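You operate a simulated robot arm through the tools that you are given. There is no shell and no other tool.

The job below is to be done with a simulated robot arm. You get a single attempt, and the scene is never put back.

Task
Press the badge waiting in the badge maker onto the black puck and set it on the pink tray.
Fine: use the magnet cup; swing it out again before you lift the puck.

It is judged by the outcome, as a careful person would: the job done as asked, and still so three seconds after it is handed in. It fails if anything else is knocked over, pushed out of place, dropped, spilled or broken.

Robot
A 6-joint arm with a fingered hand, fixed in place. Base frame: the origin is on the floor under the middle of its stand, x ahead of it, y to its left, z up; the work surface is at about z = 840. Units: mm, degrees, N and s.
With the tool pointing down near the work surface it reaches from about 340 to 740 mm from the base axis. Its first joint turns from -115.0 to 115.0 degrees. Payload 4 kg.
Tool frame: the origin (TCP) lies between the finger pads and is the grasp point; the fingertips stand 26 mm ahead of it; z points along the fingers, y is the line along which they close. The gripper opens to 132 mm; its body begins 73 mm behind the TCP. The gripper is a hand of 4 fingers: y runs from the thumb to the fingers, the wrist lies at [0, 0, -239] in the tool frame, and closing takes about 1.5 s.
Orientation is that of the tool frame in the base frame, as a unit quaternion [w, x, y, z]. With the fingers straight down and closing along the base's y, the tool's x points along the base's -x, its y along +y and its z along -z.

Tools
- The arm moves only by the tool drive_tool. Its arguments are lists of equal length, an entry for each row: "xyz": the shift along the tool's x, y, z in mm, a list of three; "delta_rot": the turn, a rotation vector about the tool's x, y, z in degrees, a list of three; "claw": the opening, from 0 (shut) to 1 (fully open). In form: {"xyz": [[tx, ty, tz], ...], "delta_rot": [[rx, ry, rz], ...], "claw": [claw, ...]}. A call has 1 to 20 rows; each row is the pose to reach, as a shift and turn from the pose commanded when the call began, along the tool's axes at that moment. Each row takes 0.2 s and may step no farther than 50 mm and 8.6 degrees from the row before; otherwise, or with a gripper value out of range, the whole call is refused. Where a pose cannot be reached the arm comes as near as it can. A force on the tool above 40 N (or 10 N above the force at the start of the call, whichever is more), or a blocked arm, ends the call early, and 0.2 s more pass. Each finger travels about 153 mm/s and halts on what it meets, pressing with about 30 N; the grip force reading is that of the motor and also rises with nothing between the fingers. The clock runs only during rows and for 0.2 s after the last one: add rows that repeat a pose to give the fingers time. It gives the time, the measured TCP pose, the force on the tool (base axes), the opening and the grip force at its end, in the units of the frame above (readings bear some noise), with the torque about the TCP (base axes, N m) and any sound that the robot's microphone picked up.
- Cameras (640 x 400 px; columns grow to the right, rows downward): "scene" is fixed at [49.8, 498, 1403.3]; the picture's right is [-0.33, -0.94, 0.00], its down [-0.38, 0.14, -0.91] and it looks along [0.86, -0.30, -0.41] (base axes); focal length 214 px, centre (320, 200). "wrist" rides on the gripper at [68, 2, -97] in the tool frame; the picture's right is [-0.02, 1.00, 0.00], its down [-0.82, -0.02, -0.58] and it looks along [-0.58, -0.01, 0.82] (tool axes); focal length 270 px, centre (320, 200). There is no depth. A picture from a camera that has moved, and an enlarged one, comes with that camera's place and axes in the base frame and with its lens.
- capture(camera): a new picture of that camera. No time passes.
- lift_body(by): slides the trunk up (or, below 0, down) by that many mm; the arm rides with it, the base frame stays. It gives what a move gives, with no picture.
- set_grasp(shape): the hand has 4 fingers and takes this shape, open, in about a second: jaw (thumb against the fingers, like two jaws); tri (thumb and two fingers); tip (a fingertip pinch); poke (one finger out to press); point (the index stretched); flat (the hand flat); cup (the hand cupped); fist (a fist). The gripper value then closes the fingers along that shape, each until it touches; the sizes above hold for jaw. It gives what a move gives, with no picture.
- zoom(camera, box): a new picture of the part [left, top, right, bottom] of that camera's present view, enlarged. No time passes.
- hand_in(): hands the job in; it is judged then, once.

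Nothing tells you positions but the pictures and the camera data. Unless the task says otherwise, let go and move clear before handing in.

The tools are called after "Request:" by a JSON object that holds its "api" and its "payload". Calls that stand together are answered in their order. drive_tool: Moves the arm, as the interface text tells. Its arguments: {"type":"object","properties":{"xyz":{"type":"array","items":{"type":"array","items":{"type":"number"}}},"delta_rot":{"type":"array","items":{"type":"array","items":{"type":"number"}}},"claw":{"type":"array","items":{"type":"number"}}},"required":["xyz","delta_rot","claw"]} The other tools are called the same way: lift_body (by) moves the trunk up or down; set_grasp (shape) gives the hand a shape; capture (camera) takes a picture; zoom (camera, box) takes an enlarged picture of a part of a camera's view; hand_in () hands the job in.

At the start:

```text
time: 0.0
ee_pos: [321.5, 254.1, 1332.4]
ee_rot: [0.0, 0.0, 1.0, 0.0]
force: [-0.4, 0.9, 0.1]
torque: [-0.01, -0.01, 0.02]
finger_gap: 131.9
finger_force: 0.0
shape: jaw
trunk travel left (down, up): [-875.0, 115.0]
```

scene: 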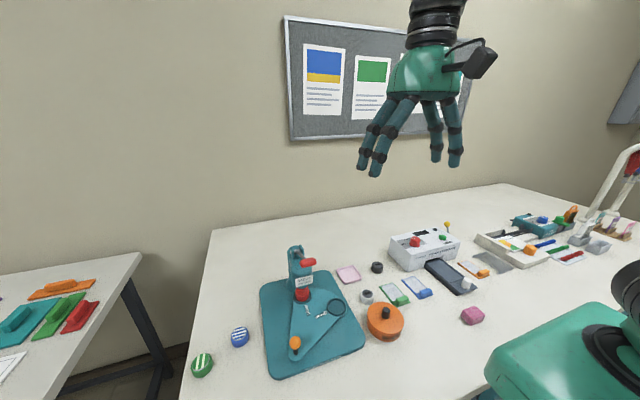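
wrist: 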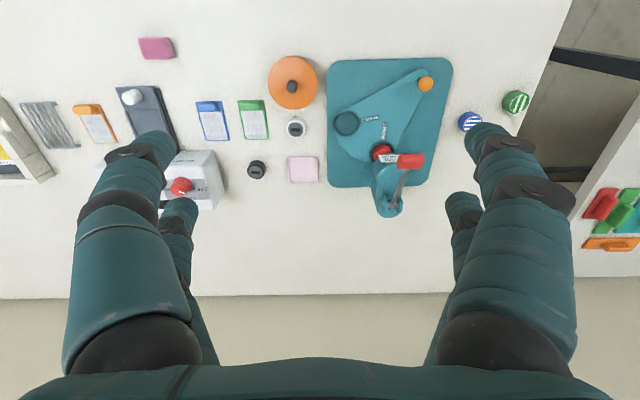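

I see a teal badge maker with a swing arm and a press head, plus a black puck, a white puck, a pink tray and an orange disc nearby. I'll zoom in to work out how the badge maker is built before moving anything.

Request:
{"api": "zoom", "payload": {"camera": "scene", "box": [240, 230, 400, 390]}}

Request:
{"api": "zoom", "payload": {"camera": "wrist", "box": [230, 40, 470, 220]}}

Request:
{"api": "zoom", "payload": {"camera": "scene", "box": [320, 220, 500, 340]}}

```text
2.50 times, centred on (320, 310) of scene
camera zoom: at [49.8, 498.0, 1403.3], right [-0.33, -0.94, 0.0], down [-0.38, 0.14, -0.91], along [0.86, -0.3, -0.41], focal length 536 px, centre (320, -75)
```

zoom: 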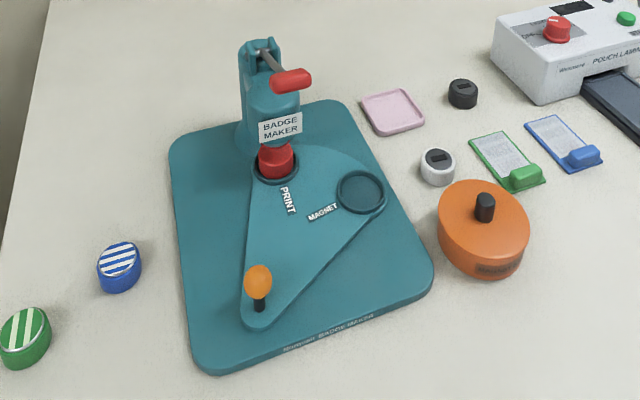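

```text
2.22 times, centred on (350, 130) of wrist
camera zoom: at [252.5, 256.2, 1429.4], right [0.02, 1.0, 0.0], down [0.82, -0.02, 0.58], along [0.58, -0.01, -0.82], focal length 601 px, centre (253, 356)
```

zoom: 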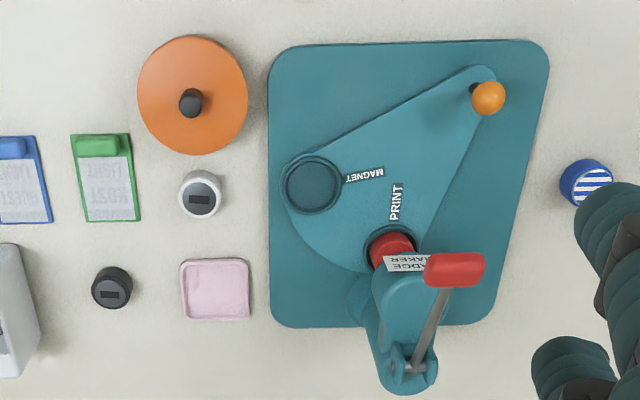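

```text
3.33 times, centred on (410, 280) of scene
camera zoom: at [49.8, 498.0, 1403.3], right [-0.33, -0.94, 0.0], down [-0.38, 0.14, -0.91], along [0.86, -0.3, -0.41], focal length 715 px, centre (20, -67)
```

zoom: 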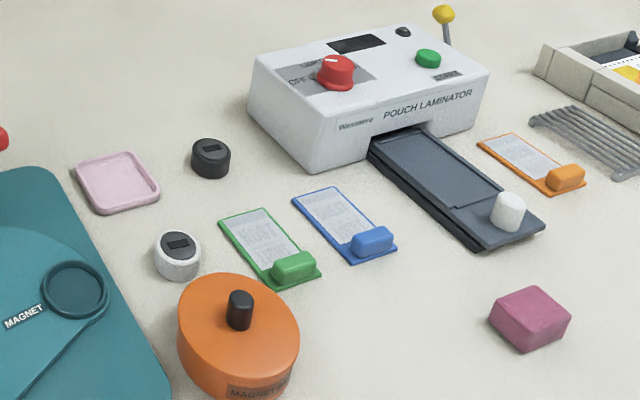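

The badge maker has a swivel plate with a PRINT cup under the red press head, a MAGNET cup to its side and an orange knob. I'll move the hand closer so the wrist camera shows the mechanism, the badge and the pivot better.

Request:
{"api": "drive_tool", "payload": {"xyz": [[10, 19, 30], [20, 38, 60], [31, 58, 91], [41, 77, 121], [51, 97, 152], [61, 116, 182]], "delta_rot": [[0, 0, 0], [0, 0, 0], [0, 0, 0], [0, 0, 0], [0, 0, 0], [0, 0, 0]], "claw": [1, 1, 1, 1, 1, 1]}}

Request:
{"api": "capture", "payload": {"camera": "wrist"}}

Request:
{"api": "capture", "payload": {"camera": "scene"}}

```text
time: 1.4
ee_pos: [259.2, 371.6, 1147.7]
ee_rot: [0.0, 0.0, 1.0, 0.0]
force: [-0.2, -0.7, 0.4]
torque: [0.04, -0.02, 0.01]
finger_gap: 131.9
finger_force: 0.1
shape: jaw
trunk travel left (down, up): [-875.0, 115.0]
```

```text
taken
camera wrist: at [191.6, 373.3, 1246.9], right [0.02, 1.0, 0.0], down [0.82, -0.02, 0.58], along [0.58, -0.01, -0.82], focal length 270 px, centre (320, 200)
```

wrist: 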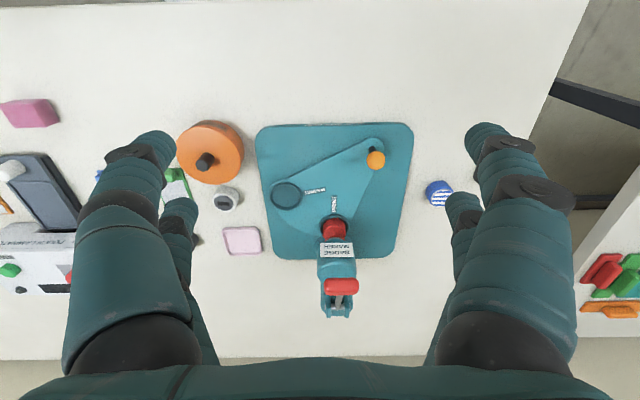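

```text
taken
```

scene: 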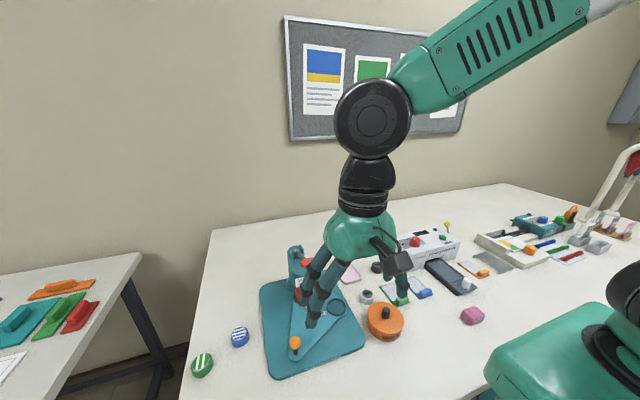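

Request:
{"api": "zoom", "payload": {"camera": "wrist", "box": [240, 110, 420, 270]}}

Request:
{"api": "zoom", "payload": {"camera": "wrist", "box": [300, 200, 370, 330]}}

Request:
{"api": "zoom", "payload": {"camera": "wrist", "box": [330, 120, 420, 190]}}

Request:
{"api": "zoom", "payload": {"camera": "wrist", "box": [160, 110, 280, 260]}}

```text
2.50 times, centred on (330, 190) of wrist
camera zoom: at [191.6, 373.3, 1246.9], right [0.02, 1.0, 0.0], down [0.82, -0.02, 0.58], along [0.58, -0.01, -0.82], focal length 676 px, centre (295, 225)
```

zoom: 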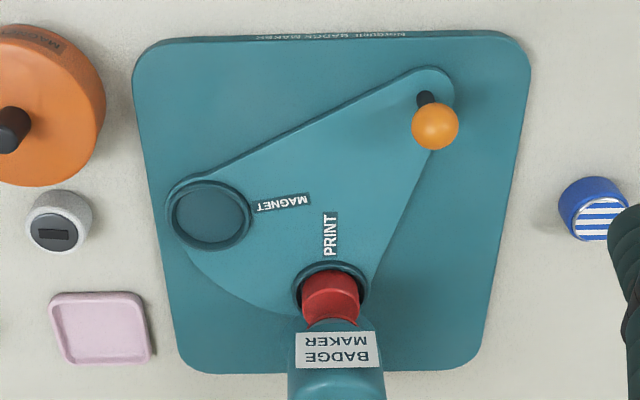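

```text
3.08 times, centred on (335, 265) of wrist
camera zoom: at [191.6, 373.3, 1246.9], right [0.02, 1.0, 0.0], down [0.82, -0.02, 0.58], along [0.58, -0.01, -0.82], focal length 832 px, centre (274, 0)
```

zoom: 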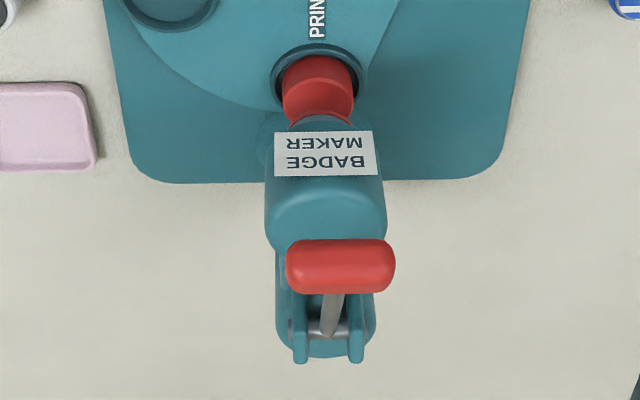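

```text
5.71 times, centred on (375, 155) of wrist
camera zoom: at [191.6, 373.3, 1246.9], right [0.02, 1.0, 0.0], down [0.82, -0.02, 0.58], along [0.58, -0.01, -0.82], focal length 1544 px, centre (6, 457)
```

zoom: 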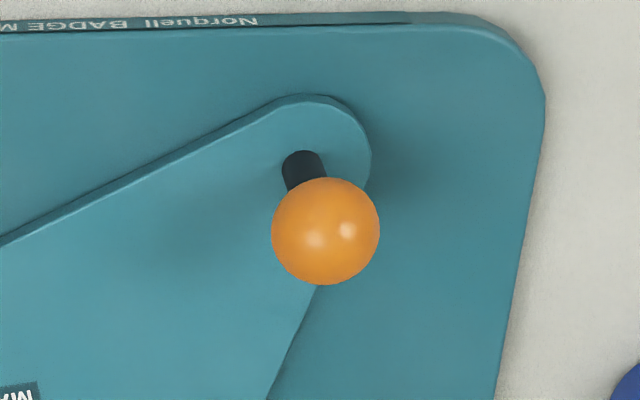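

```text
2.67 times, centred on (220, 185) of wrist
camera zoom: at [191.6, 373.3, 1246.9], right [0.02, 1.0, 0.0], down [0.82, -0.02, 0.58], along [0.58, -0.01, -0.82], focal length 721 px, centre (587, 240)
```

zoom: 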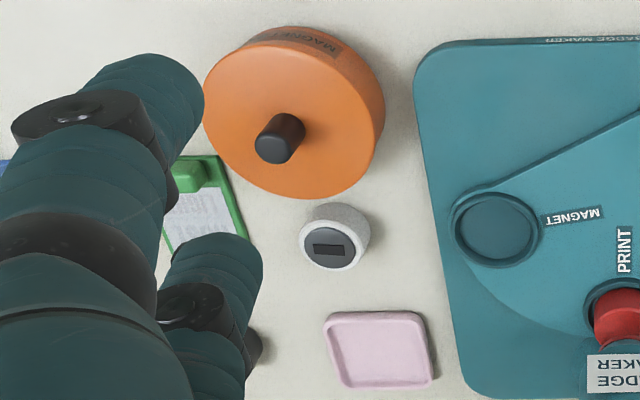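

The plate's curved edge suggests it pivots between the cups and the knob. I'll zoom further on the pucks, the press head, the finished badges and the orange tin's label to understand the order of work.

Request:
{"api": "zoom", "payload": {"camera": "scene", "box": [350, 250, 410, 310]}}

Request:
{"api": "zoom", "payload": {"camera": "scene", "box": [180, 315, 260, 385]}}

Request:
{"api": "zoom", "payload": {"camera": "wrist", "box": [310, 200, 360, 245]}}

Request:
{"api": "zoom", "payload": {"camera": "wrist", "box": [200, 170, 270, 270]}}

Request:
{"api": "zoom", "payload": {"camera": "scene", "box": [270, 235, 350, 315]}}

```text
6.67 times, centred on (380, 280) of scene
camera zoom: at [49.8, 498.0, 1403.3], right [-0.33, -0.94, 0.0], down [-0.38, 0.14, -0.91], along [0.86, -0.3, -0.41], focal length 1430 px, centre (-80, -333)
```

zoom: 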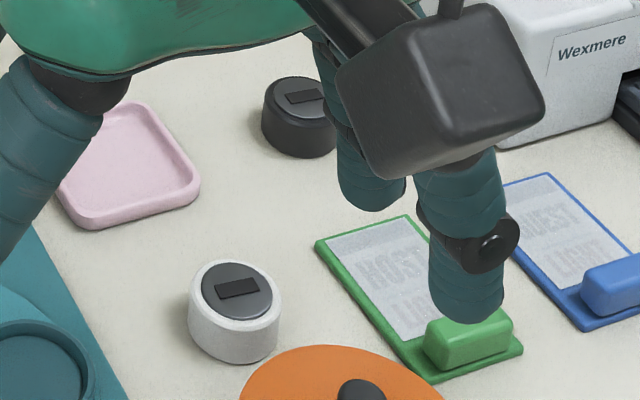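

```text
5.71 times, centred on (220, 350) of scene
camera zoom: at [49.8, 498.0, 1403.3], right [-0.33, -0.94, 0.0], down [-0.38, 0.14, -0.91], along [0.86, -0.3, -0.41], focal length 1226 px, centre (891, -657)
```

zoom: 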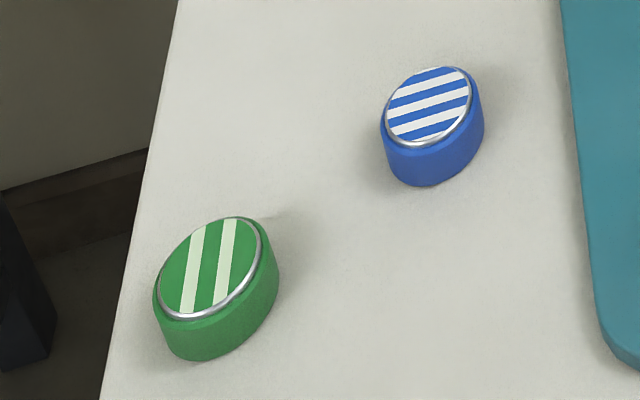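

```text
8.89 times, centred on (335, 222) of wrist
camera zoom: at [191.6, 373.3, 1246.9], right [0.02, 1.0, 0.0], down [0.82, -0.02, 0.58], along [0.58, -0.01, -0.82], focal length 2402 px, centre (187, 0)
```

zoom: 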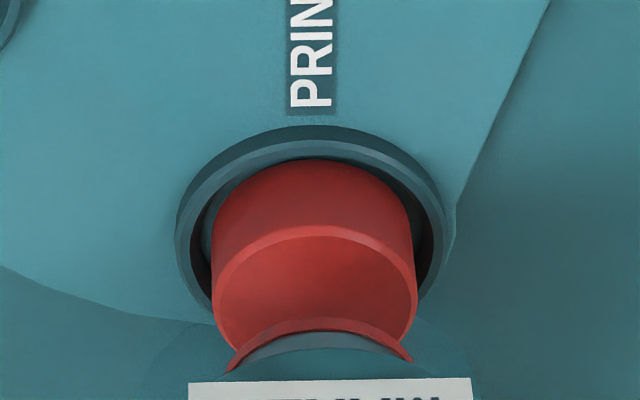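

```text
4.00 times, centred on (235, 220) of wrist
camera zoom: at [191.6, 373.3, 1246.9], right [0.02, 1.0, 0.0], down [0.82, -0.02, 0.58], along [0.58, -0.01, -0.82], focal length 1081 px, centre (660, 120)
```

zoom: 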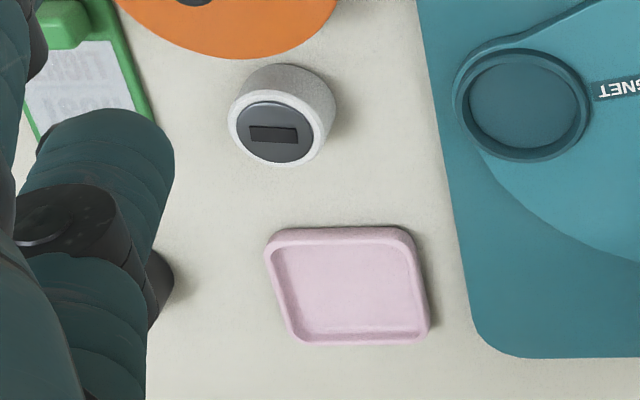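

```text
5.00 times, centred on (310, 275) of scene
camera zoom: at [49.8, 498.0, 1403.3], right [-0.33, -0.94, 0.0], down [-0.38, 0.14, -0.91], along [0.86, -0.3, -0.41], focal length 1072 px, centre (370, -175)
```

zoom: 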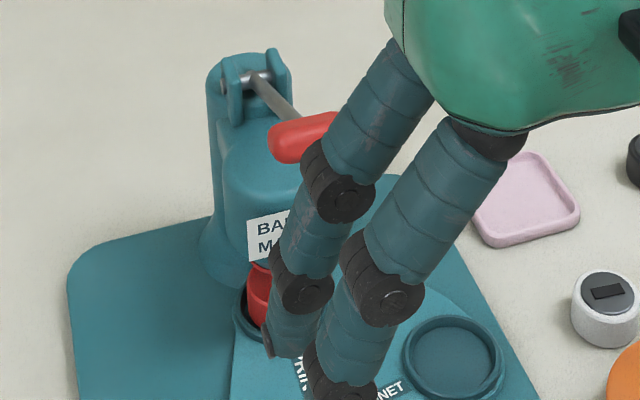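

The finished badges show a silver-rimmed print seated on top of each puck, so the black puck goes in the magnet cup as it stands. I'll look closely at the plate's outline and the press from other angles before touching anything.

Request:
{"api": "zoom", "payload": {"camera": "wrist", "box": [255, 130, 375, 250]}}

Request:
{"api": "drive_tool", "payload": {"xyz": [[-15, -35, 0], [-30, -70, 0], [-45, -105, 0], [-60, -140, 0]], "delta_rot": [[0, 0, -8], [0, 0, -16], [0, 0, -24], [0, 0, -32]], "claw": [1, 1, 1, 1]}}

Request:
{"api": "capture", "payload": {"camera": "wrist"}}

```text
3.33 times, centred on (315, 190) of wrist
camera zoom: at [191.6, 373.3, 1246.9], right [0.02, 1.0, 0.0], down [0.82, -0.02, 0.58], along [0.58, -0.01, -0.82], focal length 901 px, centre (337, 233)
```

zoom: 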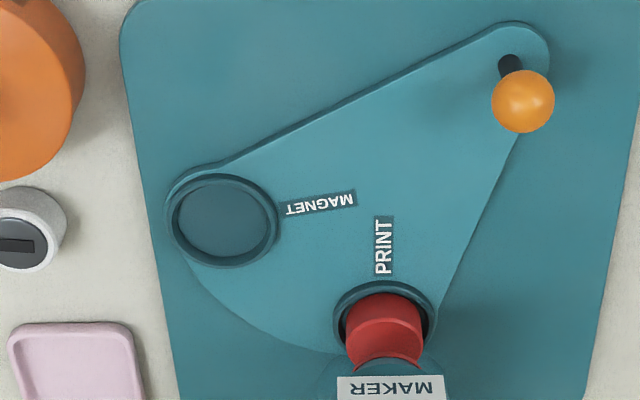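

```text
time: 2.4
ee_pos: [319.5, 229.3, 1149.6]
ee_rot: [0.001, -0.276, 0.961, 0.001]
force: [-0.1, -0.4, -0.1]
torque: [0.01, 0.0, -0.02]
finger_gap: 131.9
finger_force: 0.2
shape: jaw
trunk travel left (down, up): [-875.0, 115.0]
```

```text
taken
camera wrist: at [261.0, 195.1, 1247.5], right [-0.51, 0.86, 0.0], down [0.7, 0.42, 0.58], along [0.5, 0.29, -0.82], focal length 270 px, centre (320, 200)
```

wrist: 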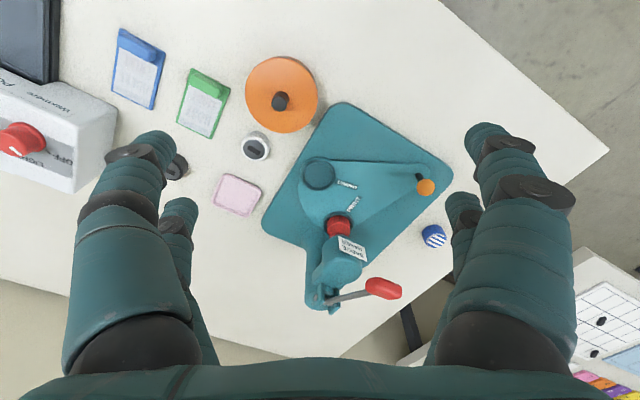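

The lever's red handle works out at about (454, 393, 1047), hinged near (590, 393, 978), and the labels point to a plate pivot near (440, 390). I'll look under the press head with the arm out of the scene camera's way.

Request:
{"api": "zoom", "payload": {"camera": "scene", "box": [280, 270, 360, 320]}}

Request:
{"api": "zoom", "payload": {"camera": "wrist", "box": [260, 100, 460, 320]}}

Request:
{"api": "zoom", "payload": {"camera": "wrist", "box": [300, 190, 410, 320]}}

Request:
{"api": "zoom", "payload": {"camera": "scene", "box": [240, 230, 400, 390]}}

```text
8.00 times, centred on (320, 295) of scene
camera zoom: at [49.8, 498.0, 1403.3], right [-0.33, -0.94, 0.0], down [-0.38, 0.14, -0.91], along [0.86, -0.3, -0.41], focal length 1716 px, centre (320, -560)
```

zoom: 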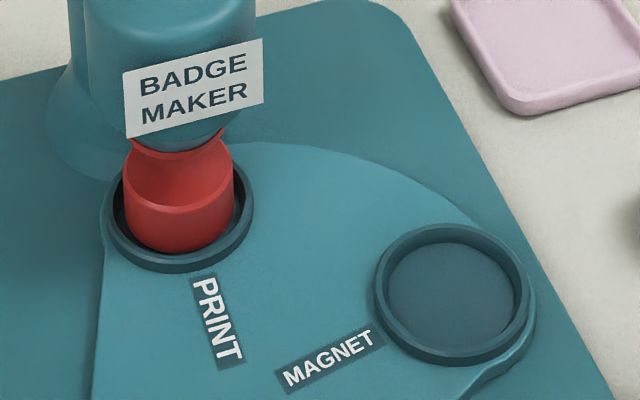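

```text
1.82 times, centred on (360, 210) of wrist
camera zoom: at [261.0, 195.1, 1247.5], right [-0.51, 0.86, 0.0], down [0.7, 0.42, 0.58], along [0.5, 0.29, -0.82], focal length 491 px, centre (247, 182)
```

zoom: 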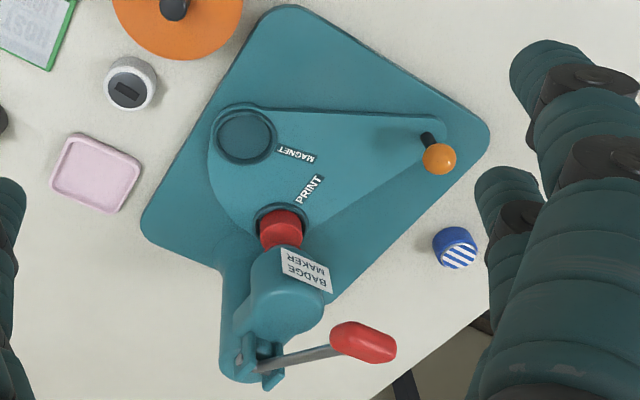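

```text
3.08 times, centred on (355, 255) of wrist
camera zoom: at [261.0, 195.1, 1247.5], right [-0.51, 0.86, 0.0], down [0.7, 0.42, 0.58], along [0.5, 0.29, -0.82], focal length 832 px, centre (212, 31)
```

zoom: 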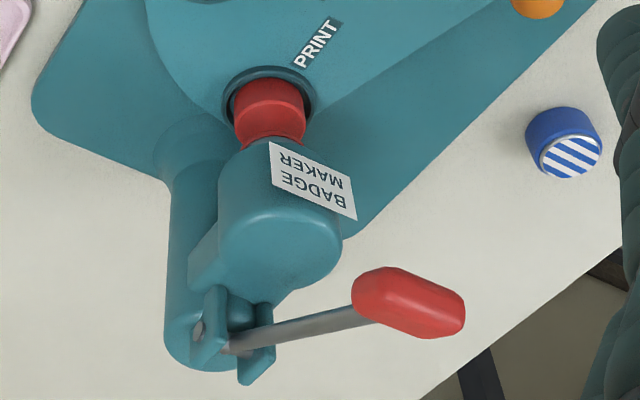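

```text
2.50 times, centred on (320, 310) of scene
camera zoom: at [49.8, 498.0, 1403.3], right [-0.33, -0.94, 0.0], down [-0.38, 0.14, -0.91], along [0.86, -0.3, -0.41], focal length 536 px, centre (320, -75)
```

zoom: 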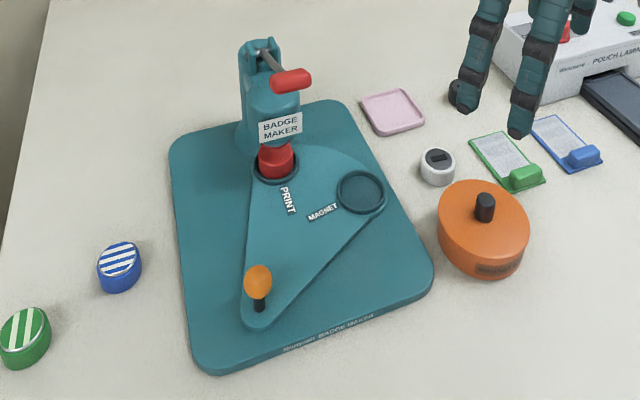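

The PRINT cup sits under the red head and the MAGNET cup is empty and swung out to the right. I'll move the hand to look at the head from a low side angle and see where the badge is waiting.

Request:
{"api": "drive_tool", "payload": {"xyz": [[-8, -22, 25], [-16, -43, 50], [-24, -65, 75], [-32, -87, 100]], "delta_rot": [[0, 0, -7], [0, 0, -14], [0, 0, -21], [0, 0, -28]], "claw": [1, 1, 1, 1]}}

Request:
{"api": "drive_tool", "payload": {"xyz": [[0, 0, 12], [0, 0, 25], [0, 0, 37], [0, 0, 50]], "delta_rot": [[0, -7.5, 0], [0, -15, 0], [0, -22.5, 0], [0, -30, 0]], "claw": [1, 1, 1, 1]}}

Request:
{"api": "capture", "payload": {"camera": "wrist"}}

```text
time: 3.4
ee_pos: [392.8, 172.0, 1049.6]
ee_rot: [0.0, -0.501, 0.865, 0.0]
force: [0.5, 0.7, -0.8]
torque: [0.0, 0.04, -0.01]
finger_gap: 132.2
finger_force: 0.1
shape: jaw
trunk travel left (down, up): [-875.0, 115.0]
```

```text
time: 4.4
ee_pos: [416.8, 220.1, 1100.9]
ee_rot: [0.201, -0.48, 0.847, 0.114]
force: [0.0, 0.0, 0.3]
torque: [0.0, 0.0, 0.01]
finger_gap: 132.0
finger_force: 0.1
shape: jaw
out of reach, approached as far as the arm can: row 3, 4
trunk travel left (down, up): [-875.0, 115.0]
```

```text
taken
camera wrist: at [362.5, 132.8, 1156.4], right [-0.85, 0.53, 0.01], down [0.26, 0.39, 0.88], along [0.47, 0.75, -0.47], focal length 270 px, centre (320, 200)
```

wrist: 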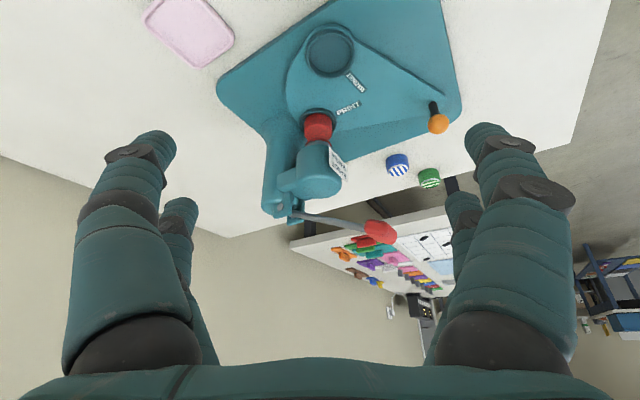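

The arm couldn't reach the full tilt, but this view is already low. I'll zoom in on the head and cups.

Request:
{"api": "zoom", "payload": {"camera": "wrist", "box": [285, 90, 365, 160]}}

Request:
{"api": "zoom", "payload": {"camera": "wrist", "box": [200, 0, 480, 250]}}

Request:
{"api": "capture", "payload": {"camera": "scene"}}

```text
5.71 times, centred on (325, 125) of wrist
camera zoom: at [362.5, 132.8, 1156.4], right [-0.85, 0.53, 0.01], down [0.26, 0.39, 0.88], along [0.47, 0.75, -0.47], focal length 1544 px, centre (291, 629)
```

zoom: 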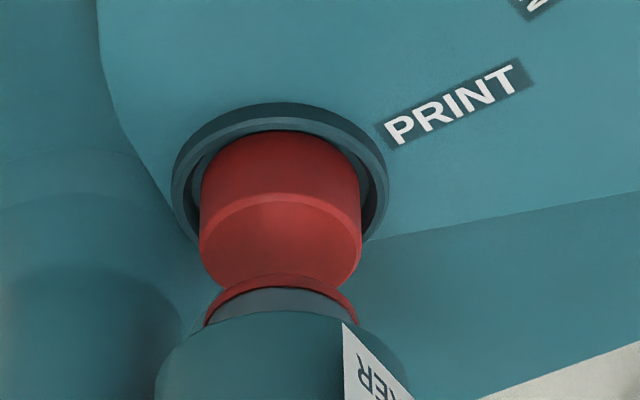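

```text
1.60 times, centred on (340, 125) of wrist
camera zoom: at [362.5, 132.8, 1156.4], right [-0.85, 0.53, 0.01], down [0.26, 0.39, 0.88], along [0.47, 0.75, -0.47], focal length 432 px, centre (288, 320)
```

zoom: 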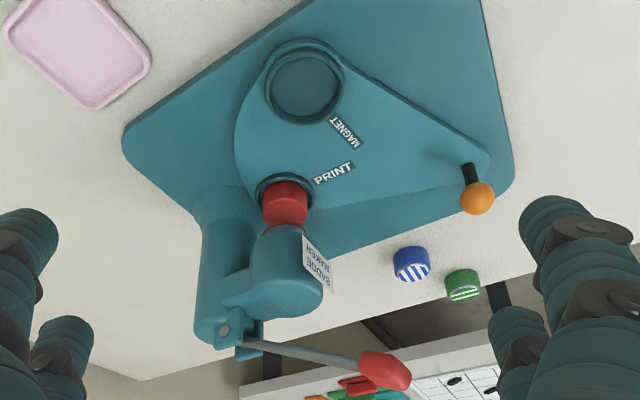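

```text
taken
```

scene: 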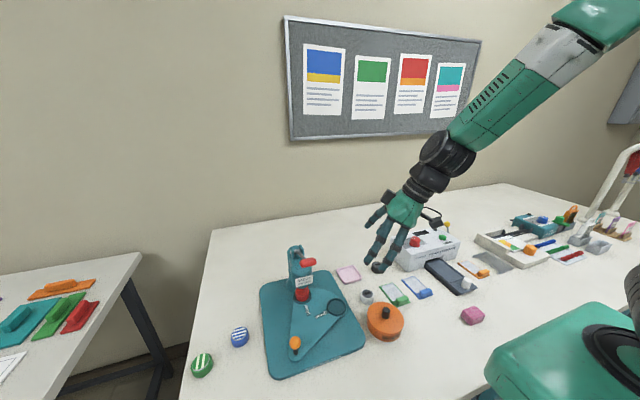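

I need to know how far the head sits above the cup rim, so I'll zoom very tightly on that gap from both cameras.

Request:
{"api": "zoom", "payload": {"camera": "scene", "box": [290, 282, 314, 306]}}

Request:
{"api": "zoom", "payload": {"camera": "wrist", "box": [300, 98, 340, 128]}}

Request:
{"api": "zoom", "payload": {"camera": "scene", "box": [320, 295, 350, 320]}}

Request:
{"api": "zoom", "payload": {"camera": "scene", "box": [355, 255, 395, 305]}}

```text
16.00 times, centred on (302, 294) of scene
camera zoom: at [49.8, 498.0, 1403.3], right [-0.33, -0.94, 0.0], down [-0.38, 0.14, -0.91], along [0.86, -0.3, -0.41], focal length 3432 px, centre (608, -1304)
```

zoom: 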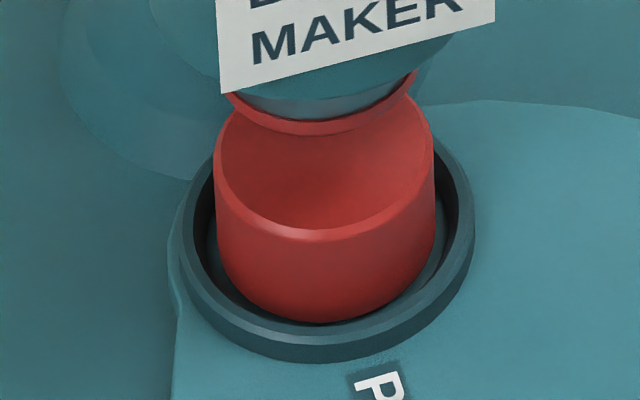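

```text
13.33 times, centred on (320, 113) of wrist
camera zoom: at [362.5, 132.8, 1156.4], right [-0.85, 0.53, 0.01], down [0.26, 0.39, 0.88], along [0.47, 0.75, -0.47], focal length 3604 px, centre (320, 1360)
```

zoom: 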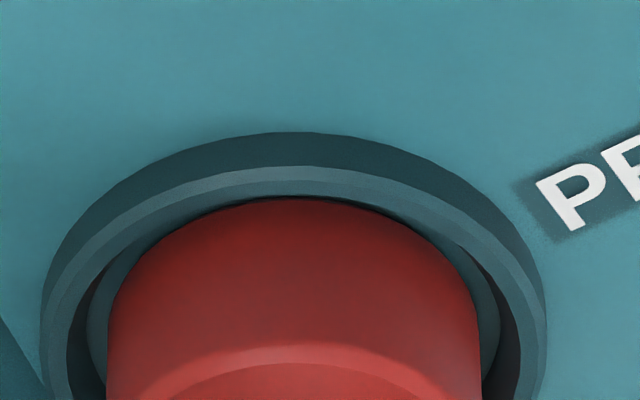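

```text
16.00 times, centred on (335, 308) of scene
camera zoom: at [49.8, 498.0, 1403.3], right [-0.33, -0.94, 0.0], down [-0.38, 0.14, -0.91], along [0.86, -0.3, -0.41], focal length 3432 px, centre (80, -1520)
```

zoom: 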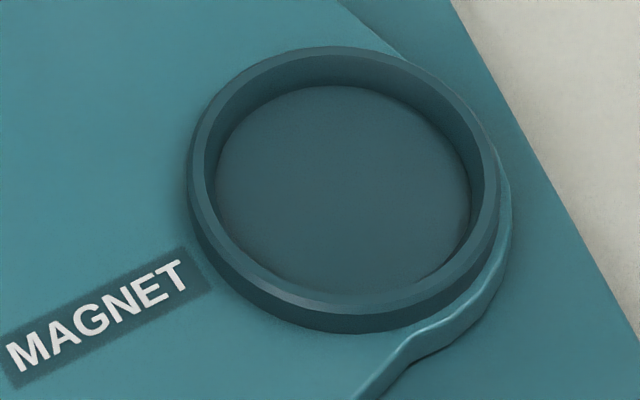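

```text
8.00 times, centred on (375, 280) of scene
camera zoom: at [49.8, 498.0, 1403.3], right [-0.33, -0.94, 0.0], down [-0.38, 0.14, -0.91], along [0.86, -0.3, -0.41], focal length 1716 px, centre (-120, -440)
```

zoom: 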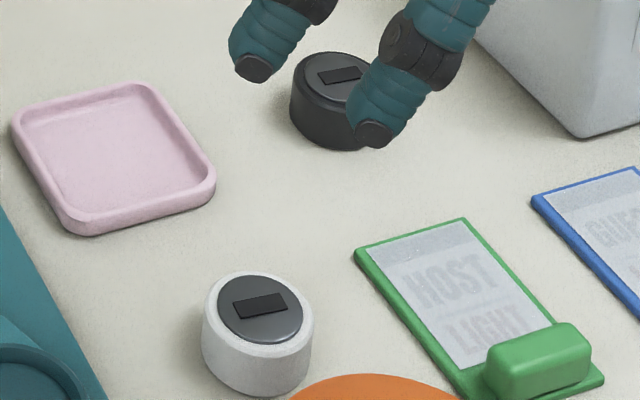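

By triangulation the head's bottom is near z≈865, about level with the cup rims, so I want a lower and flatter view before deciding. I'll lower the trunk to bring the camera down, clear of everything on the table.

Request:
{"api": "lift_body", "payload": {"by": -120}}

Request:
{"api": "capture", "payload": {"camera": "wrist"}}

Request:
{"api": "capture", "payload": {"camera": "scene"}}

```text
time: 5.9
ee_pos: [416.8, 221.4, 978.0]
ee_rot: [0.2, -0.481, 0.846, 0.113]
force: [-0.2, -0.4, -0.3]
torque: [0.02, 0.0, -0.01]
finger_gap: 131.7
finger_force: 0.1
shape: jaw
trunk travel left (down, up): [-755.0, 235.0]
```

```text
taken
camera wrist: at [362.3, 132.9, 1036.2], right [-0.85, 0.53, 0.01], down [0.26, 0.39, 0.88], along [0.46, 0.75, -0.47], focal length 270 px, centre (320, 200)
```

wrist: 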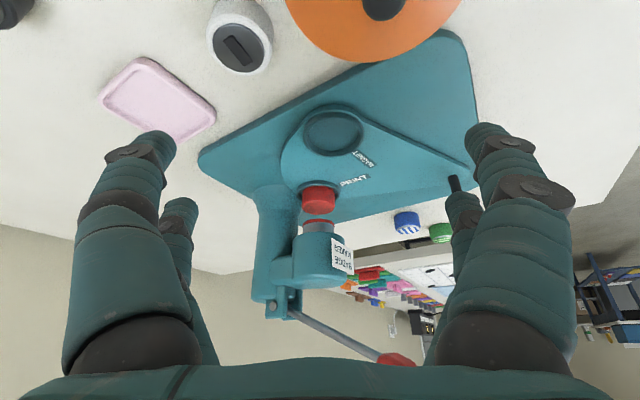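

```text
taken
```

scene: 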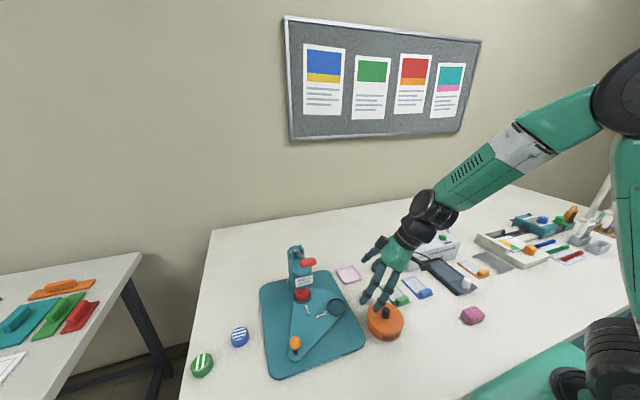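

Request:
{"api": "zoom", "payload": {"camera": "wrist", "box": [280, 170, 360, 240]}}

Request:
{"api": "zoom", "payload": {"camera": "wrist", "box": [240, 90, 480, 370]}}

Request:
{"api": "zoom", "payload": {"camera": "wrist", "box": [250, 270, 430, 370]}}

Request:
{"api": "zoom", "payload": {"camera": "scene", "box": [350, 250, 430, 340]}}

```text
5.71 times, centred on (320, 205) of wrist
camera zoom: at [362.3, 132.9, 1036.2], right [-0.85, 0.53, 0.01], down [0.26, 0.39, 0.88], along [0.46, 0.75, -0.47], focal length 1544 px, centre (320, 171)
```

zoom: 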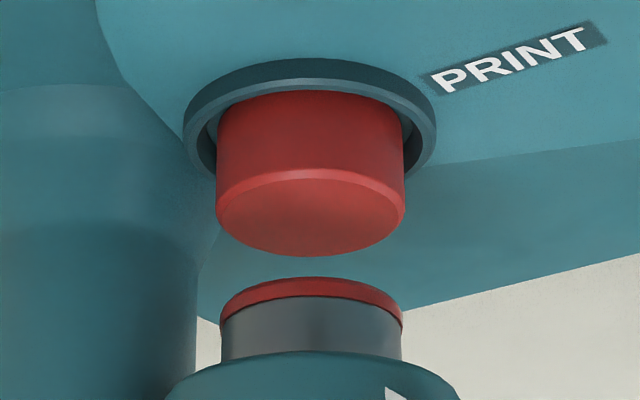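

```text
1.43 times, centred on (360, 230) of wrist
camera zoom: at [362.3, 132.9, 1036.2], right [-0.85, 0.53, 0.01], down [0.26, 0.39, 0.88], along [0.46, 0.75, -0.47], focal length 386 px, centre (263, 157)
```

zoom: 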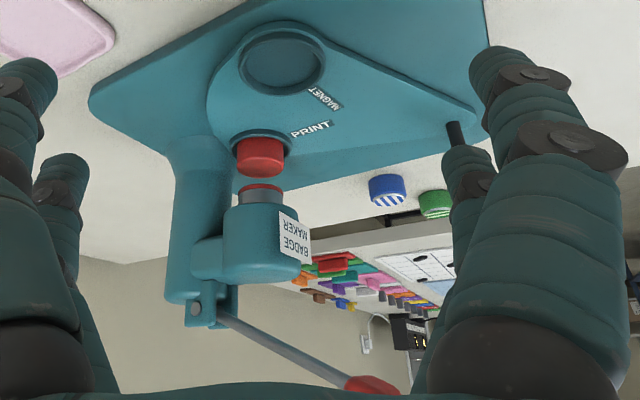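

```text
3.56 times, centred on (340, 320) of wrist
camera zoom: at [362.3, 132.9, 1036.2], right [-0.85, 0.53, 0.01], down [0.26, 0.39, 0.88], along [0.46, 0.75, -0.47], focal length 961 px, centre (249, -227)
```

zoom: 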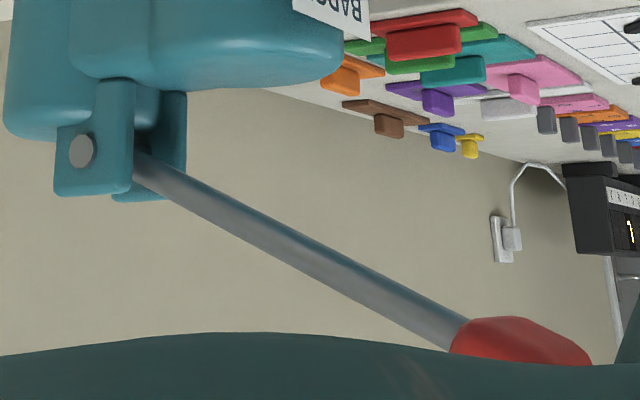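

```text
4.44 times, centred on (390, 295) of scene
camera zoom: at [49.8, 498.0, 1403.3], right [-0.33, -0.94, 0.0], down [-0.38, 0.14, -0.91], along [0.86, -0.3, -0.41], focal length 953 px, centre (9, -222)
```

zoom: 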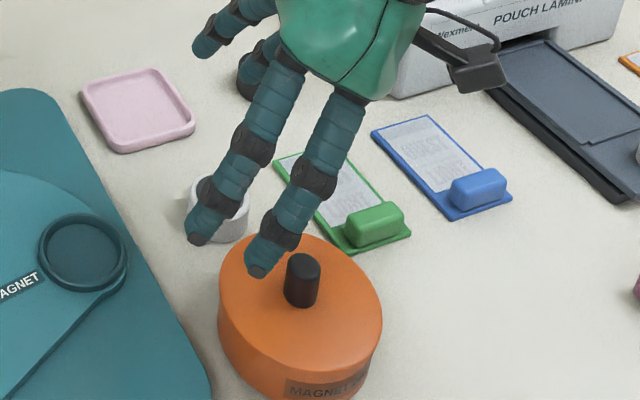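

The lower view settles it: the red cylinder in the PRINT cup is a separate piece with its top at about z=886, and the press ram hangs free above it at about z=908. A puck about 25 mm tall in the MAGNET cup will therefore pass under the ram; I'll go back up and level the hand to start fetching the black puck.

Request:
{"api": "lift_body", "payload": {"by": 120}}

Request:
{"api": "drive_tool", "payload": {"xyz": [[0, 0, 0], [0, 0, 0], [0, 0, 0], [0, 0, 0]], "delta_rot": [[0, 6.7, 0], [0, 13.4, 0], [0, 20.1, 0], [0, 26.8, 0]], "claw": [1, 1, 1, 1]}}

```text
time: 7.4
ee_pos: [417.2, 221.1, 1098.3]
ee_rot: [0.2, -0.481, 0.846, 0.114]
force: [-0.7, 0.4, 1.2]
torque: [-0.02, -0.02, 0.01]
finger_gap: 132.1
finger_force: 0.2
shape: jaw
trunk travel left (down, up): [-875.0, 115.0]
```

```text
time: 8.4
ee_pos: [416.8, 222.9, 1100.3]
ee_rot: [-0.003, -0.493, 0.87, -0.003]
force: [-0.7, 0.4, 0.1]
torque: [0.01, 0.02, 0.01]
finger_gap: 132.0
finger_force: 0.0
shape: jaw
trunk travel left (down, up): [-875.0, 115.0]
```

The hand is vertical again with a yaw of about -59°, high and clear. Next I'll compare hand shapes for gripping a 42 mm round puck.

Request:
{"api": "set_grasp", "payload": {"shape": "tri"}}

Request:
{"api": "capture", "payload": {"camera": "wrist"}}

Request:
{"api": "zoom", "payload": {"camera": "scene", "box": [340, 170, 460, 290]}}

```text
time: 9.3
ee_pos: [417.3, 222.0, 1100.0]
ee_rot: [-0.001, -0.494, 0.869, -0.001]
force: [-0.5, -1.3, 0.2]
torque: [-0.03, 0.02, 0.0]
finger_gap: 132.0
finger_force: 0.0
shape: tri
trunk travel left (down, up): [-875.0, 115.0]
```

```text
taken
camera wrist: at [380.9, 164.3, 1197.3], right [-0.85, 0.53, 0.0], down [0.44, 0.69, 0.57], along [0.31, 0.49, -0.82], focal length 270 px, centre (320, 200)
```

wrist: 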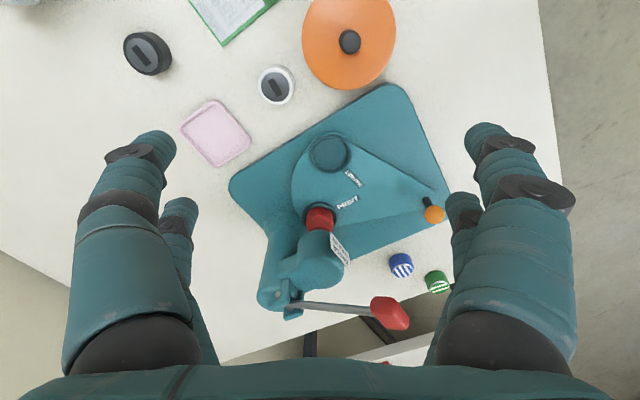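

```text
3.33 times, centred on (400, 230) of scene
camera zoom: at [49.8, 498.0, 1403.3], right [-0.33, -0.94, 0.0], down [-0.38, 0.14, -0.91], along [0.86, -0.3, -0.41], focal length 715 px, centre (53, 100)
```

zoom: 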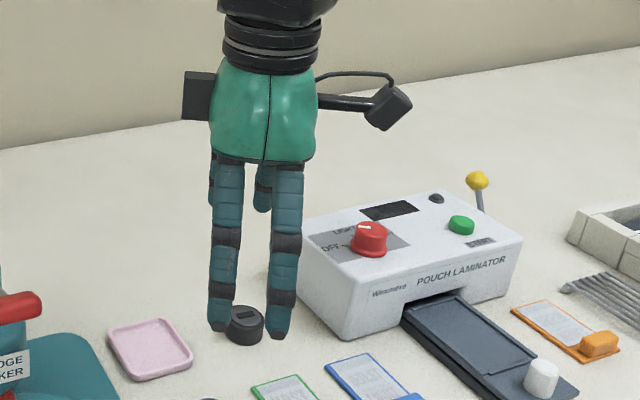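

Open, "tri" looks the same as "jaw", so I'll close it part way in the air to see how the fingers come together.

Request:
{"api": "drive_tool", "payload": {"xyz": [[0, 0, 0], [0, 0, 0], [0, 0, 0], [0, 0, 0], [0, 0, 0], [0, 0, 0], [0, 0, 0]], "delta_rot": [[0, 0, 0], [0, 0, 0], [0, 0, 0], [0, 0, 0], [0, 0, 0], [0, 0, 0], [0, 0, 0]], "claw": [0.8, 0.6, 0.4, 0.32, 0.32, 0.32, 0.32]}}

Request:
{"api": "capture", "payload": {"camera": "wrist"}}

Request:
{"api": "zoom", "payload": {"camera": "scene", "box": [340, 170, 460, 290]}}

```text
time: 10.9
ee_pos: [417.8, 221.9, 1098.7]
ee_rot: [-0.002, -0.494, 0.87, -0.001]
force: [0.0, -0.1, 0.0]
torque: [0.03, 0.01, 0.01]
finger_gap: 42.3
finger_force: 0.1
shape: tri
trunk travel left (down, up): [-875.0, 115.0]
```

```text
taken
camera wrist: at [381.0, 164.4, 1197.3], right [-0.85, 0.53, 0.0], down [0.44, 0.69, 0.57], along [0.31, 0.49, -0.82], focal length 270 px, centre (320, 200)
```

wrist: 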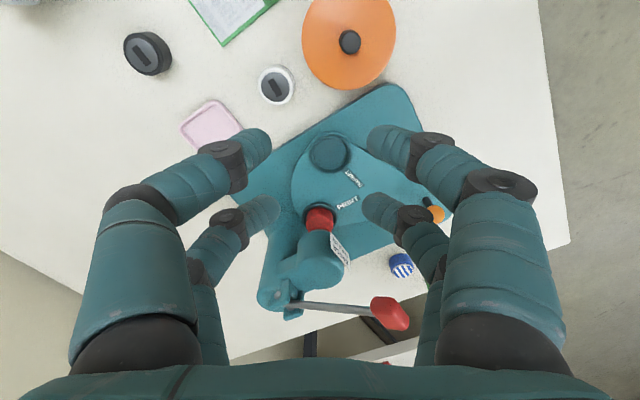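

```text
3.33 times, centred on (400, 230) of scene
camera zoom: at [49.8, 498.0, 1403.3], right [-0.33, -0.94, 0.0], down [-0.38, 0.14, -0.91], along [0.86, -0.3, -0.41], focal length 715 px, centre (53, 100)
```

zoom: 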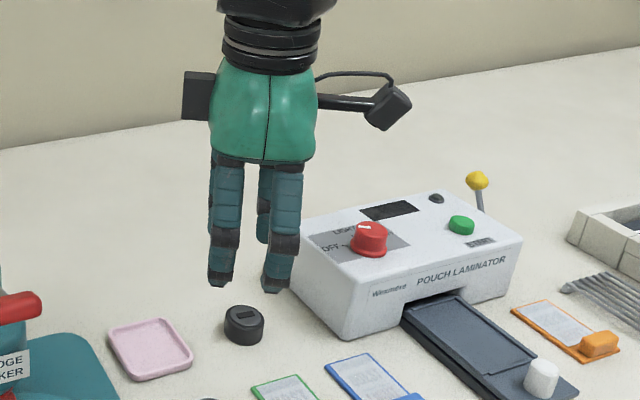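

All four fingers close as two parallel pairs about 40 mm apart, which will cage and centre the puck. I'll go back to "jaw" and move above the black puck near (562, 99) with a part-open hand and a yaw of about -30°.

Request:
{"api": "set_grasp", "payload": {"shape": "jaw"}}

Request:
{"api": "drive_tool", "payload": {"xyz": [[6, -37, 20], [12.5, -75, 40], [19, -112, 60], [25, -150, 80], [31.4, -187.5, 100], [31.4, -187.5, 100]], "delta_rot": [[0, 0, 5.8], [0, 0, 11.6], [0, 0, 17.4], [0, 0, 23.2], [0, 0, 29], [0, 0, 29]], "claw": [0.9, 0.8, 0.7, 0.6, 0.6, 0.6]}}

Request:
{"api": "capture", "payload": {"camera": "wrist"}}

Request:
{"api": "capture", "payload": {"camera": "scene"}}

```text
time: 11.8
ee_pos: [416.7, 220.6, 1099.4]
ee_rot: [-0.002, -0.494, 0.87, 0.0]
force: [0.7, 0.3, 0.3]
torque: [0.02, -0.01, 0.0]
finger_gap: 132.0
finger_force: 0.1
shape: jaw
trunk travel left (down, up): [-875.0, 115.0]
```

```text
time: 13.2
ee_pos: [561.7, 96.6, 998.7]
ee_rot: [-0.001, -0.259, 0.966, -0.002]
force: [0.8, 0.5, -0.6]
torque: [0.0, 0.0, 0.01]
finger_gap: 79.5
finger_force: 0.1
shape: jaw
trunk travel left (down, up): [-875.0, 115.0]
```

```text
taken
camera wrist: at [502.0, 65.2, 1096.6], right [-0.48, 0.88, 0.0], down [0.72, 0.39, 0.57], along [0.51, 0.27, -0.82], focal length 270 px, centre (320, 200)
```

wrist: 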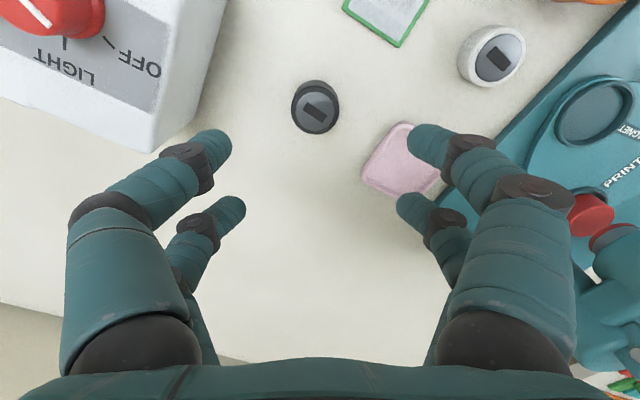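

```text
taken
```

scene: 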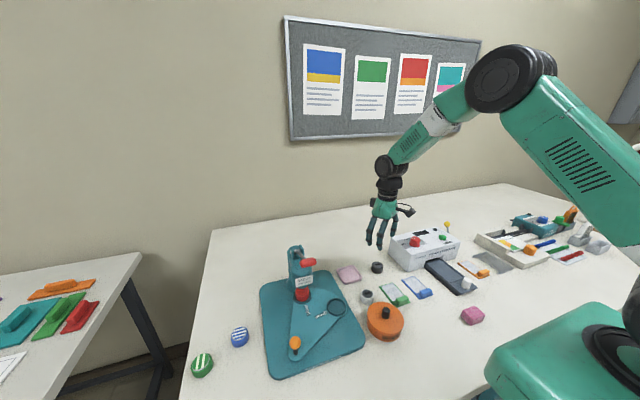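

I can see the black puck in the wrist view; I'll zoom in to measure its centre precisely.

Request:
{"api": "zoom", "payload": {"camera": "wrist", "box": [270, 70, 370, 150]}}

```text
5.00 times, centred on (320, 110) of wrist
camera zoom: at [502.0, 65.2, 1096.6], right [-0.48, 0.88, 0.0], down [0.72, 0.39, 0.57], along [0.51, 0.27, -0.82], focal length 1351 px, centre (320, 650)
```

zoom: 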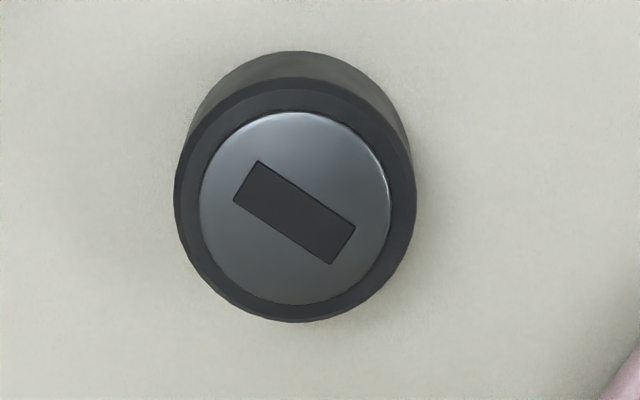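

The puck is only about 2 mm and 3 mm off the tool axis, with its top near z=866. I'll descend in stages with the fingers part open, checking before the last bit.

Request:
{"api": "drive_tool", "payload": {"xyz": [[-1, -1.5, 30], [-1.6, -3, 60], [-1.6, -3, 90], [-1.6, -3, 103]], "delta_rot": [[0, 0, 0], [0, 0, 0], [0, 0, 0], [0, 0, 0]], "claw": [0.6, 0.6, 0.6, 0.6]}}

Request:
{"api": "capture", "payload": {"camera": "wrist"}}

Request:
{"api": "zoom", "payload": {"camera": "scene", "box": [340, 210, 440, 290]}}

```text
time: 14.2
ee_pos: [564.1, 94.7, 896.8]
ee_rot: [-0.001, -0.26, 0.966, -0.002]
force: [0.7, 0.4, 0.5]
torque: [-0.02, -0.01, -0.03]
finger_gap: 79.4
finger_force: 0.1
shape: jaw
trunk travel left (down, up): [-875.0, 115.0]
```

```text
taken
camera wrist: at [504.8, 63.4, 993.9], right [-0.48, 0.88, 0.0], down [0.72, 0.39, 0.58], along [0.51, 0.27, -0.82], focal length 270 px, centre (320, 200)
```

wrist: 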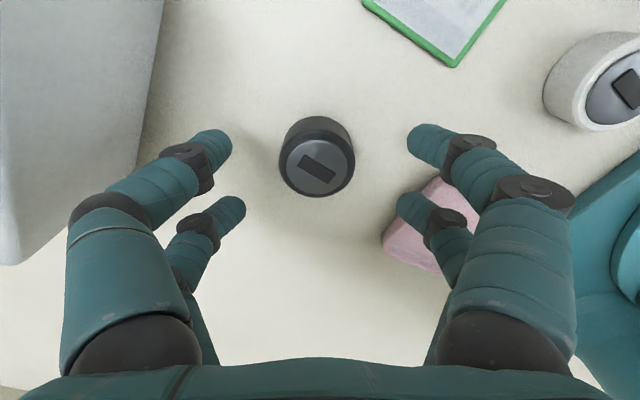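

```text
5.00 times, centred on (390, 250) of scene
camera zoom: at [49.8, 498.0, 1403.3], right [-0.33, -0.94, 0.0], down [-0.38, 0.14, -0.91], along [0.86, -0.3, -0.41], focal length 1072 px, centre (-30, -50)
```

zoom: 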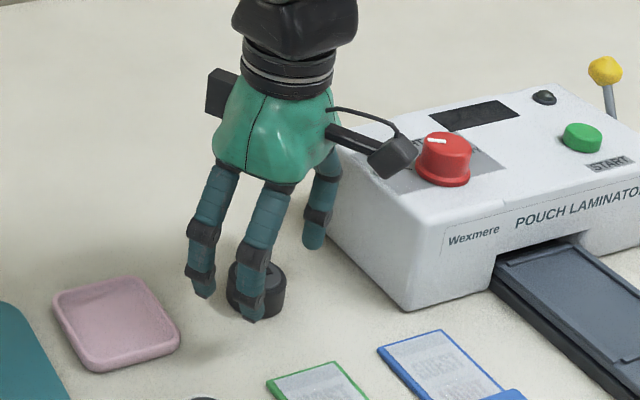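

The puck is centred between the fingers and the fingertips are about 30 mm above the table. I'll go down to about z=876 and close on the puck.

Request:
{"api": "drive_tool", "payload": {"xyz": [[-0.5, -0.2, 10], [-0.6, -0.2, 20.5], [-0.6, -0.2, 20.5], [-0.6, -0.2, 20.5], [-0.6, -0.2, 20.5], [-0.6, -0.2, 20.5], [-0.6, -0.2, 20.5], [-0.6, -0.2, 20.5], [-0.6, -0.2, 20.5], [-0.6, -0.2, 20.5], [-0.6, -0.2, 20.5]], "delta_rot": [[0, 0, 0], [0, 0, 0], [0, 0, 0], [0, 0, 0], [0, 0, 0], [0, 0, 0], [0, 0, 0], [0, 0, 0], [0, 0, 0], [0, 0, 0], [0, 0, 0]], "claw": [0.6, 0.6, 0.6, 0.5, 0.4, 0.35, 0.3, 0.25, 0.2, 0.15, 0.1]}}

Request:
{"api": "capture", "payload": {"camera": "wrist"}}

Request:
{"api": "zoom", "payload": {"camera": "scene", "box": [340, 210, 440, 290]}}

```text
time: 16.6
ee_pos: [564.4, 95.1, 877.0]
ee_rot: [-0.002, -0.26, 0.965, -0.001]
force: [-0.2, 0.6, 0.0]
torque: [0.01, -0.01, -0.03]
finger_gap: 17.9
finger_force: 30.5
shape: jaw
trunk travel left (down, up): [-875.0, 115.0]
```

```text
taken
camera wrist: at [505.6, 63.5, 974.1], right [-0.48, 0.88, 0.0], down [0.72, 0.39, 0.57], along [0.51, 0.27, -0.82], focal length 270 px, centre (320, 200)
```

wrist: 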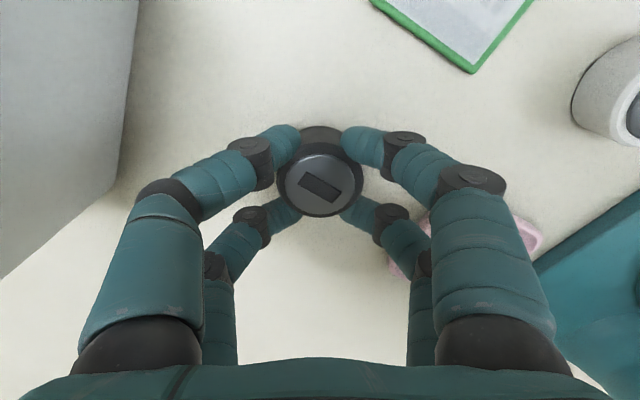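

```text
5.00 times, centred on (390, 250) of scene
camera zoom: at [49.8, 498.0, 1403.3], right [-0.33, -0.94, 0.0], down [-0.38, 0.14, -0.91], along [0.86, -0.3, -0.41], focal length 1072 px, centre (-30, -50)
```

zoom: 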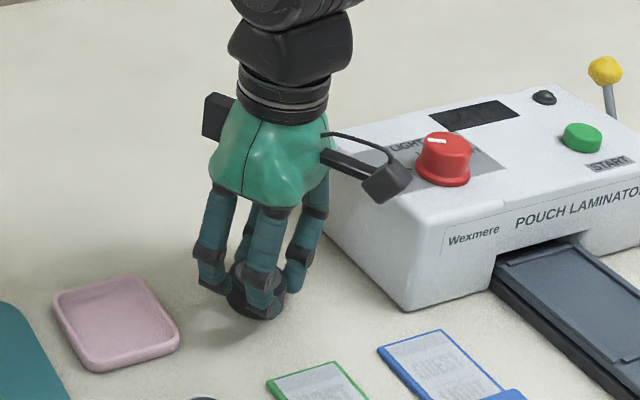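

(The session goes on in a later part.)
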